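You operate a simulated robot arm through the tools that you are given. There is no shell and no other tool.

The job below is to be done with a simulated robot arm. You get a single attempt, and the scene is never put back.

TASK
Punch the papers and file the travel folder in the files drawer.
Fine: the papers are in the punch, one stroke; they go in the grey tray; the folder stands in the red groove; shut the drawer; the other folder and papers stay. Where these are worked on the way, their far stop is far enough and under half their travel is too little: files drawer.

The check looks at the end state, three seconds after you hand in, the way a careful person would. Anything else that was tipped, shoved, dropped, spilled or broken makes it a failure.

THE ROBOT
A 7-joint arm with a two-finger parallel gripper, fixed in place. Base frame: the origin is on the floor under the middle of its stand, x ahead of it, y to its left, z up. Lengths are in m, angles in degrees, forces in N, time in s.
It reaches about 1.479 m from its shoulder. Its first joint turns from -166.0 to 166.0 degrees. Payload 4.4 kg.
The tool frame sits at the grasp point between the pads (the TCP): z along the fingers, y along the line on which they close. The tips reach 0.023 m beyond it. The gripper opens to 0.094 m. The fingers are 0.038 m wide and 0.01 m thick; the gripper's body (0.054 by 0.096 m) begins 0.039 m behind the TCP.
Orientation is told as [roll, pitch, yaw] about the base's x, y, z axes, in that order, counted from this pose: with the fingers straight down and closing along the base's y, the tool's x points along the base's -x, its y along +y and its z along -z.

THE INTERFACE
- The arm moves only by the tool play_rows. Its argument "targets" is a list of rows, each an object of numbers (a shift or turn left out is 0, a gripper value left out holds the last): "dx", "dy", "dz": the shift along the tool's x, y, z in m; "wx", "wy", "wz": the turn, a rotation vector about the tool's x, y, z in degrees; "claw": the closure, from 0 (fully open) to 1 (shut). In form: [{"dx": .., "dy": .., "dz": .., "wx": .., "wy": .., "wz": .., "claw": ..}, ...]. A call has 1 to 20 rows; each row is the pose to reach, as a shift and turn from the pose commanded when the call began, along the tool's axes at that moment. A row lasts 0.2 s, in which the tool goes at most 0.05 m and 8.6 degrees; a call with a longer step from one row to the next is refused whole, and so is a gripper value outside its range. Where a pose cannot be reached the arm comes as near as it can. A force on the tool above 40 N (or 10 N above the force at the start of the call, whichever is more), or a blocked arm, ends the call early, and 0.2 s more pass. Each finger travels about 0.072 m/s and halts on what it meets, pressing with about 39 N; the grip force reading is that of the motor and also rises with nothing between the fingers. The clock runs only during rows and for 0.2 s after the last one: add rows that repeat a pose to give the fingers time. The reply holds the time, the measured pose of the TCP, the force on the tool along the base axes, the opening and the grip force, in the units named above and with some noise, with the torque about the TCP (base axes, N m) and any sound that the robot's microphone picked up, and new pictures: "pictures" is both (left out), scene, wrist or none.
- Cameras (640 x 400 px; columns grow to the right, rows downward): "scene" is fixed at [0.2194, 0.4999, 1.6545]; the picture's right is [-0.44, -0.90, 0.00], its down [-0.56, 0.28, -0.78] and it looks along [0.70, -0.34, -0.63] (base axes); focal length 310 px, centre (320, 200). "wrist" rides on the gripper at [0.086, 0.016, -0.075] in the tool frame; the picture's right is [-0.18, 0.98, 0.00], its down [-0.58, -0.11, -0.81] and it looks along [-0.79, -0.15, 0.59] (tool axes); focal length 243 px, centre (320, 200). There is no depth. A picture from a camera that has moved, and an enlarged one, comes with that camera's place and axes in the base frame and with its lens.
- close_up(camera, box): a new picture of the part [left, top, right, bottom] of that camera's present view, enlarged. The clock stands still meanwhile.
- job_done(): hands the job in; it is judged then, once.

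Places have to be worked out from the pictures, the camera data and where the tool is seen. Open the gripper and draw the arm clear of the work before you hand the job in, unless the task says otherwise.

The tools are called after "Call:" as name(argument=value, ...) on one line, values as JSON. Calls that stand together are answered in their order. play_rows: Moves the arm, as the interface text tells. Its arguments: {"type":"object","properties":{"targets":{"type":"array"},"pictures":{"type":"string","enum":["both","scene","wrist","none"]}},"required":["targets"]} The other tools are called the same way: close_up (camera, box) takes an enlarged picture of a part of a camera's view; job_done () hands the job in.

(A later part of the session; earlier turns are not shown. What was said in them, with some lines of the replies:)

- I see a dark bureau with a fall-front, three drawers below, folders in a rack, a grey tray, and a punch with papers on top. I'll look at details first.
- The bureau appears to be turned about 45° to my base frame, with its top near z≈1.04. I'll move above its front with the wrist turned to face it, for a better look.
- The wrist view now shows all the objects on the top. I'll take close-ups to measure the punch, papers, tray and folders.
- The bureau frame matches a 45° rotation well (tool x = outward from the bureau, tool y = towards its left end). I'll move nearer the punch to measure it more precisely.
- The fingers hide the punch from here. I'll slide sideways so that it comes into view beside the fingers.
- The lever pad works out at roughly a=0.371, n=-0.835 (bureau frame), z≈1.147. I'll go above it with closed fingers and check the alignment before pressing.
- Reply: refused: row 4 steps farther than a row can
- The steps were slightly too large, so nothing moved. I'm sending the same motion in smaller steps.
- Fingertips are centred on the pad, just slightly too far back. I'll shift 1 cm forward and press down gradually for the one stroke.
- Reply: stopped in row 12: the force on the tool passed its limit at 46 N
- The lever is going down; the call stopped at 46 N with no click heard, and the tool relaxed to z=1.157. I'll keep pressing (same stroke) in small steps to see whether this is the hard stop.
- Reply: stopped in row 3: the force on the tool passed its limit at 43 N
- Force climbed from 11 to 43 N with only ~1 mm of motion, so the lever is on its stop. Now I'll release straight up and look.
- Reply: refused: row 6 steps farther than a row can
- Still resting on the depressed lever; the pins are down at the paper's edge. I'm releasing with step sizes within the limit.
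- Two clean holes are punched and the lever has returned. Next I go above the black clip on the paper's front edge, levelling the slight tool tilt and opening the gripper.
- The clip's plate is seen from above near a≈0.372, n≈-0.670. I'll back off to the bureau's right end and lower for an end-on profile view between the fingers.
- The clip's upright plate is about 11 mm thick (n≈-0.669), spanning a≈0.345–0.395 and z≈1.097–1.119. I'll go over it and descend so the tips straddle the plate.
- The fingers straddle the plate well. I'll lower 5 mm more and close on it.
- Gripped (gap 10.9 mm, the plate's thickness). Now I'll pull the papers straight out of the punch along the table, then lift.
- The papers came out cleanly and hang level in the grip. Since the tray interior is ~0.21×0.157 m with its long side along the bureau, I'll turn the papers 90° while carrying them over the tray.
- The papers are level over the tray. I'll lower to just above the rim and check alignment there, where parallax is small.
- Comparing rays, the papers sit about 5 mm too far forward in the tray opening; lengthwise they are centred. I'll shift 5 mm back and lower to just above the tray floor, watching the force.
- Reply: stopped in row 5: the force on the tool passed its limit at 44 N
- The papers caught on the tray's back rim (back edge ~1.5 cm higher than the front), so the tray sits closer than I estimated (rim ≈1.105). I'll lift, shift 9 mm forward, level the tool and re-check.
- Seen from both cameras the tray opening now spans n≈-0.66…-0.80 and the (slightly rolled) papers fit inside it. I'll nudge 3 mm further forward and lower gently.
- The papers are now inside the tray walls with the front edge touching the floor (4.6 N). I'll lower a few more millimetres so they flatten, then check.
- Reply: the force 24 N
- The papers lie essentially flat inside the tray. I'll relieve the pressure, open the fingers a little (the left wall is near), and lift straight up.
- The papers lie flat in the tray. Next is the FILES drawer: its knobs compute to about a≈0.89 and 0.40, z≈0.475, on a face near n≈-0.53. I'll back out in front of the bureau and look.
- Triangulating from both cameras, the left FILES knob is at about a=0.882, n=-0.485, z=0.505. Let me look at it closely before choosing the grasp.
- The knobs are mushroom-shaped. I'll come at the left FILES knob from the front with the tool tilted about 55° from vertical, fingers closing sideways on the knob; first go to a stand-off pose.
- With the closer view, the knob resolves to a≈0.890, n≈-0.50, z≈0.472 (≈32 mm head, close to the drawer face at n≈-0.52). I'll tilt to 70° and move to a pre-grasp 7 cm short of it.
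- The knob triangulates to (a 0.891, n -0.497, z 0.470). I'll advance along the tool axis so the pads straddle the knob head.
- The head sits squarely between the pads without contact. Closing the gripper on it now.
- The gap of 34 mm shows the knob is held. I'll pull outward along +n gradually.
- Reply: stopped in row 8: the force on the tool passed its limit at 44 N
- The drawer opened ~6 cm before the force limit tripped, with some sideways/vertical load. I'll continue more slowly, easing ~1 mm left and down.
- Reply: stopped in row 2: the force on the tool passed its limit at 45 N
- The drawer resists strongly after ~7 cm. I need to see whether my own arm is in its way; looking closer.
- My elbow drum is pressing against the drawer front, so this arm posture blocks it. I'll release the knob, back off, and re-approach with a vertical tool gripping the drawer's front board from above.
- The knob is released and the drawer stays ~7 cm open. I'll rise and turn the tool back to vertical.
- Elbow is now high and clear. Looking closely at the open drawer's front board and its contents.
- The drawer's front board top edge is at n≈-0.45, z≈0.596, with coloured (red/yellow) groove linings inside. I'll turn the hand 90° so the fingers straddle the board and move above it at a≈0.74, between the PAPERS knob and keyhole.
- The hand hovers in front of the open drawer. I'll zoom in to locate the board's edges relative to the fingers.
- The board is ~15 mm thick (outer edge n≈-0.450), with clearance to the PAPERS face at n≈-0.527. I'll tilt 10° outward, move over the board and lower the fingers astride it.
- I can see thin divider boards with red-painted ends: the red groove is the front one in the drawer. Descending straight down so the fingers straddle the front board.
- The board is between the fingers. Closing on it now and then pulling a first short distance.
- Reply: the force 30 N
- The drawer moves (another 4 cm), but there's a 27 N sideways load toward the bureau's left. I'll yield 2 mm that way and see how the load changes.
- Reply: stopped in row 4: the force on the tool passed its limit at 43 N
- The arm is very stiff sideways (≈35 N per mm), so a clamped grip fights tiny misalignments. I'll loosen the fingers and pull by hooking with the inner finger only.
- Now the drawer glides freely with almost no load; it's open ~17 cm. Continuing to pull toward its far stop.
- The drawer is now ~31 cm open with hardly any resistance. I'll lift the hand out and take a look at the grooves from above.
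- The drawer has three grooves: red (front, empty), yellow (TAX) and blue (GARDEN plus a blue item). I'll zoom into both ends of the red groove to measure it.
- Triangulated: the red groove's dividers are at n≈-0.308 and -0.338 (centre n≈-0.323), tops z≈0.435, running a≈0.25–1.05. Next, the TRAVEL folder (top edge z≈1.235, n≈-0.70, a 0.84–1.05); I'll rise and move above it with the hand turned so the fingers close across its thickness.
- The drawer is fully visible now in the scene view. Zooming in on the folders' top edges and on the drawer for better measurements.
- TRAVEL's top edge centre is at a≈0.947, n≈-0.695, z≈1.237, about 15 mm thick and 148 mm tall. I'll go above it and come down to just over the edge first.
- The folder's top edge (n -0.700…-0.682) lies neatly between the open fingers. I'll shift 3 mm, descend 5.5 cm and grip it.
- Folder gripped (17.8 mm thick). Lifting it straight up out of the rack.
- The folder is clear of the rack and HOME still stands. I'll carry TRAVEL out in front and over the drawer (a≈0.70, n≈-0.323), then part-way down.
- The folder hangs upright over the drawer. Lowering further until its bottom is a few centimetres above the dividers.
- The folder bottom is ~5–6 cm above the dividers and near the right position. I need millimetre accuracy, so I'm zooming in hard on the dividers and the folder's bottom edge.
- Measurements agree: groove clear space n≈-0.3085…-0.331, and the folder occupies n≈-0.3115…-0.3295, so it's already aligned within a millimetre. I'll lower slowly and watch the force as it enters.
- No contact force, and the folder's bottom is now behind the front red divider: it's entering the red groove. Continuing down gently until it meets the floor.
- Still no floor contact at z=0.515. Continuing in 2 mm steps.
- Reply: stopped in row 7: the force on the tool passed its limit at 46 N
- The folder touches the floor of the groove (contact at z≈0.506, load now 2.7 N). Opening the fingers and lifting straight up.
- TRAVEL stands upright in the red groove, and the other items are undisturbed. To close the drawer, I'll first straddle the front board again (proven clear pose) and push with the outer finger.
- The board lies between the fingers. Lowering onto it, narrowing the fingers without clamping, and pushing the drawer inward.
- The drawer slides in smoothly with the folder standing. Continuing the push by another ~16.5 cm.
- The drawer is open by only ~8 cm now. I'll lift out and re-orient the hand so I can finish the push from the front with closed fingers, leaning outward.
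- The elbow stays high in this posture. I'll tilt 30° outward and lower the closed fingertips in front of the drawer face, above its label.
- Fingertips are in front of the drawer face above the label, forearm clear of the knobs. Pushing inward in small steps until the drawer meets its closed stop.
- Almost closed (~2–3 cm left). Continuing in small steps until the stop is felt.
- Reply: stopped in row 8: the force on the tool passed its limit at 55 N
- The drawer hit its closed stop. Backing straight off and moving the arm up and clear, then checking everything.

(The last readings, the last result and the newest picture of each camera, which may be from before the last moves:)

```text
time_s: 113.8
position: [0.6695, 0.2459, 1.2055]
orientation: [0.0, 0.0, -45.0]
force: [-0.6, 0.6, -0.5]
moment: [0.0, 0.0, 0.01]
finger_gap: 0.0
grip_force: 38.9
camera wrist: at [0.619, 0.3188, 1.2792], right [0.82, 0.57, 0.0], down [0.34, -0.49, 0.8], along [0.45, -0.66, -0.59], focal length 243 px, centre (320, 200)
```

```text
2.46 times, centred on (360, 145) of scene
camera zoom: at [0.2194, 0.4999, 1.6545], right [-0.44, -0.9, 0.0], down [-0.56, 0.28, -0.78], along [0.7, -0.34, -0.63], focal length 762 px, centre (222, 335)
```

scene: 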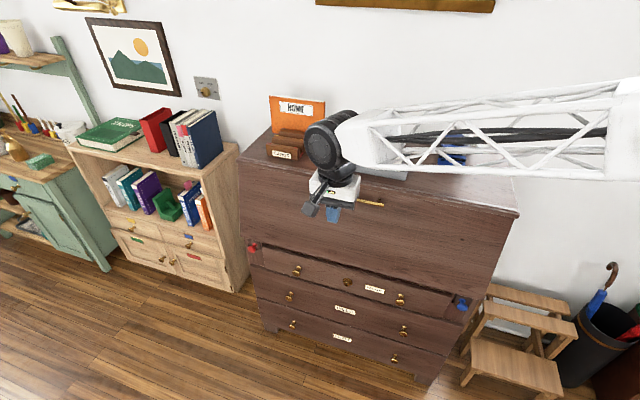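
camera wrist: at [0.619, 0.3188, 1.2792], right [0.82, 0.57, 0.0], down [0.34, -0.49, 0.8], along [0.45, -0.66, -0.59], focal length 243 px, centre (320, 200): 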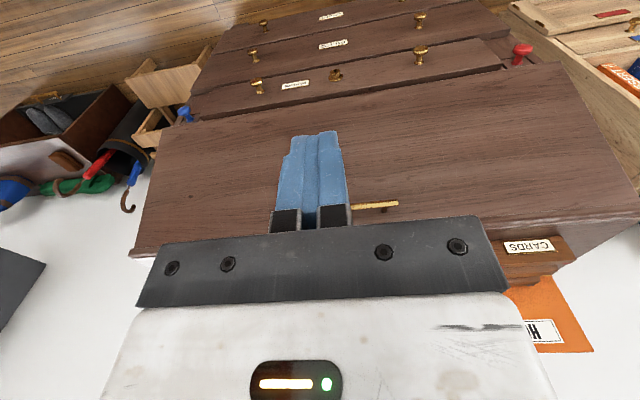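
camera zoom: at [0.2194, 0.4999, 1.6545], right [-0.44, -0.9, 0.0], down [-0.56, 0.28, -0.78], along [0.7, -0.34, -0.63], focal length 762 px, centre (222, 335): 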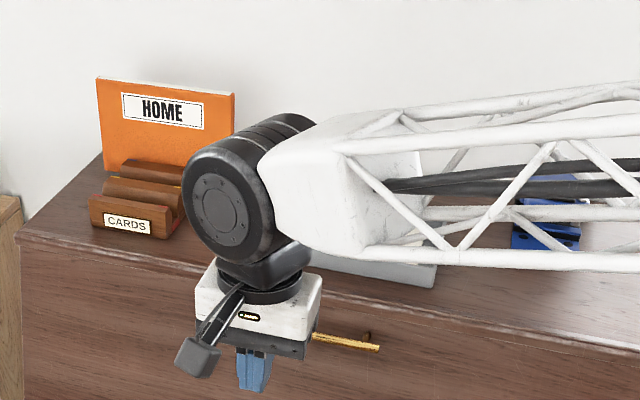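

All drawer fronts match their original closed positions. I'll move the arm further up and away, open the gripper, and verify the top.

Call:
play_rows(targets=[{"dx": 0.015, "dy": 0.02, "dz": -0.04, "claw": 0.0}, {"dx": 0.03, "dy": 0.04, "dz": -0.08, "claw": 0.0}, {"dx": 0.045, "dy": 0.06, "dz": -0.12, "claw": 0.0}, {"dx": 0.06, "dy": 0.08, "dz": -0.16, "claw": 0.0}, {"dx": 0.075, "dy": 0.11, "dz": -0.19, "claw": 0.0}, {"dx": 0.09, "dy": 0.15, "dz": -0.21, "claw": 0.0}, {"dx": 0.1, "dy": 0.19, "dz": -0.22, "claw": 0.0}, {"dx": 0.1, "dy": 0.23, "dz": -0.22, "claw": 0.0}, {"dx": 0.1, "dy": 0.23, "dz": -0.22, "claw": 0.0}])

Call:
close_up(camera="scene", box=[230, 80, 530, 230])

Call:
close_up(camera="wrist", box=[0, 0, 640, 260])

```text
time_s: 115.8
position: [0.7613, 0.4816, 1.4269]
orientation: [0.1, 0.1, -45.0]
force: [0.3, -0.1, -0.1]
moment: [-0.05, 0.03, -0.02]
finger_gap: 0.0935
grip_force: 0.1
camera wrist: at [0.7111, 0.5547, 1.4998], right [0.82, 0.57, 0.0], down [0.33, -0.49, 0.81], along [0.46, -0.66, -0.59], focal length 243 px, centre (320, 200)
```

scene: 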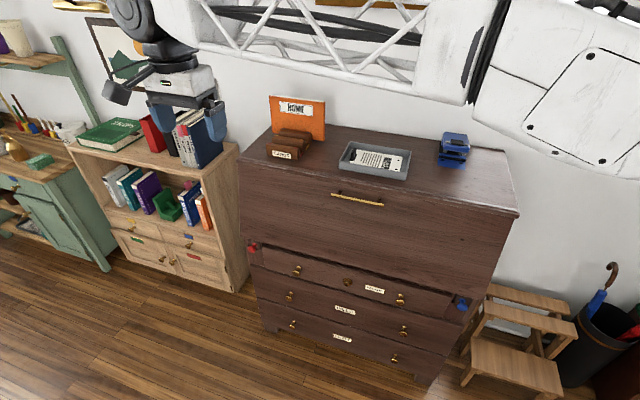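
wrist: 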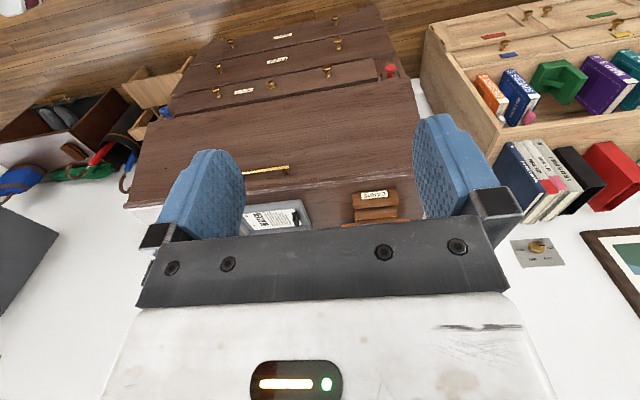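

```text
2.13 times, centred on (380, 155) of scene
camera zoom: at [0.2194, 0.4999, 1.6545], right [-0.44, -0.9, 0.0], down [-0.56, 0.28, -0.78], along [0.7, -0.34, -0.63], focal length 660 px, centre (192, 296)
```

zoom: 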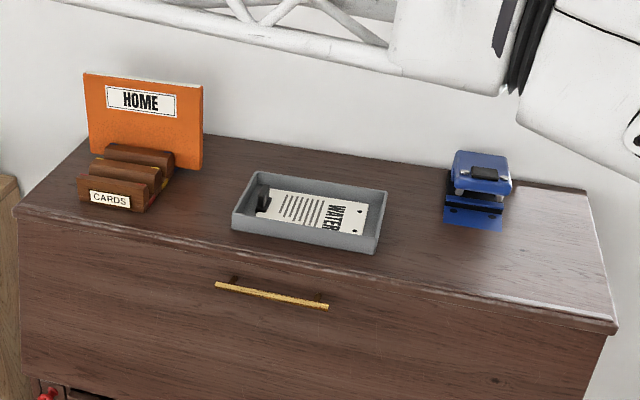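

```text
1.00 times, centred on (320, 130) of wrist (not enlarged: the box is as wide or as high as the picture)
camera zoom: at [0.7111, 0.5547, 1.4998], right [0.82, 0.57, 0.0], down [0.33, -0.49, 0.81], along [0.46, -0.66, -0.59], focal length 243 px, centre (320, 270)
```

zoom: 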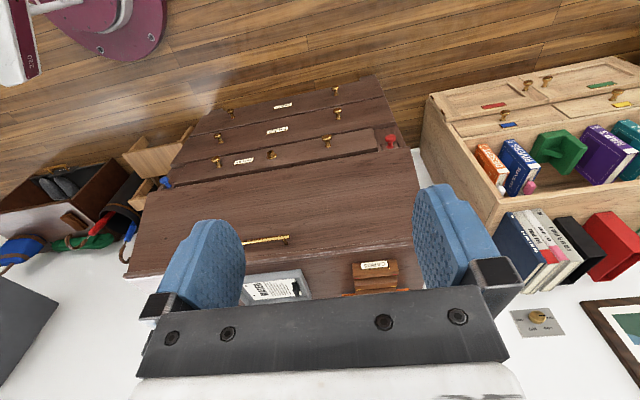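

Everything checks out. The papers are punched and flat in the grey tray, HOME stands in its rack, and the punch is in place. TRAVEL stands in the red groove of the shut FILES drawer, and the arm is clear with the gripper open. Handing in.

Call:
job_done()

```text
The job is handed in.
```

I've handed the job in. I don't have the check's verdict, but the final pictures show each part done:

- **Papers:** They were punched with one stroke, leaving two clean holes. They now lie flat in the grey tray, turned 90° so they fit inside it. The first try at lowering them caught the tray's back rim, so I lifted and lowered them again.
- **Travel folder:** It stands upright in the red groove at the front of the files drawer, which had been empty.
- **Files drawer:** I pulled it out about 31 cm, well short of feeling a far stop. It's now pushed back to its closed stop, and all three drawer fronts match the starting picture. The first pull, on the left knob, stopped at about 7 cm because my own elbow was in the way. I finished opening it by its front board instead.
- **Everything else:** HOME is still in its rack and the punch hasn't moved. GARDEN, TAX and the blue item were undisturbed when I last saw inside the drawer, before closing it.

The gripper is open and the arm is clear of the work.
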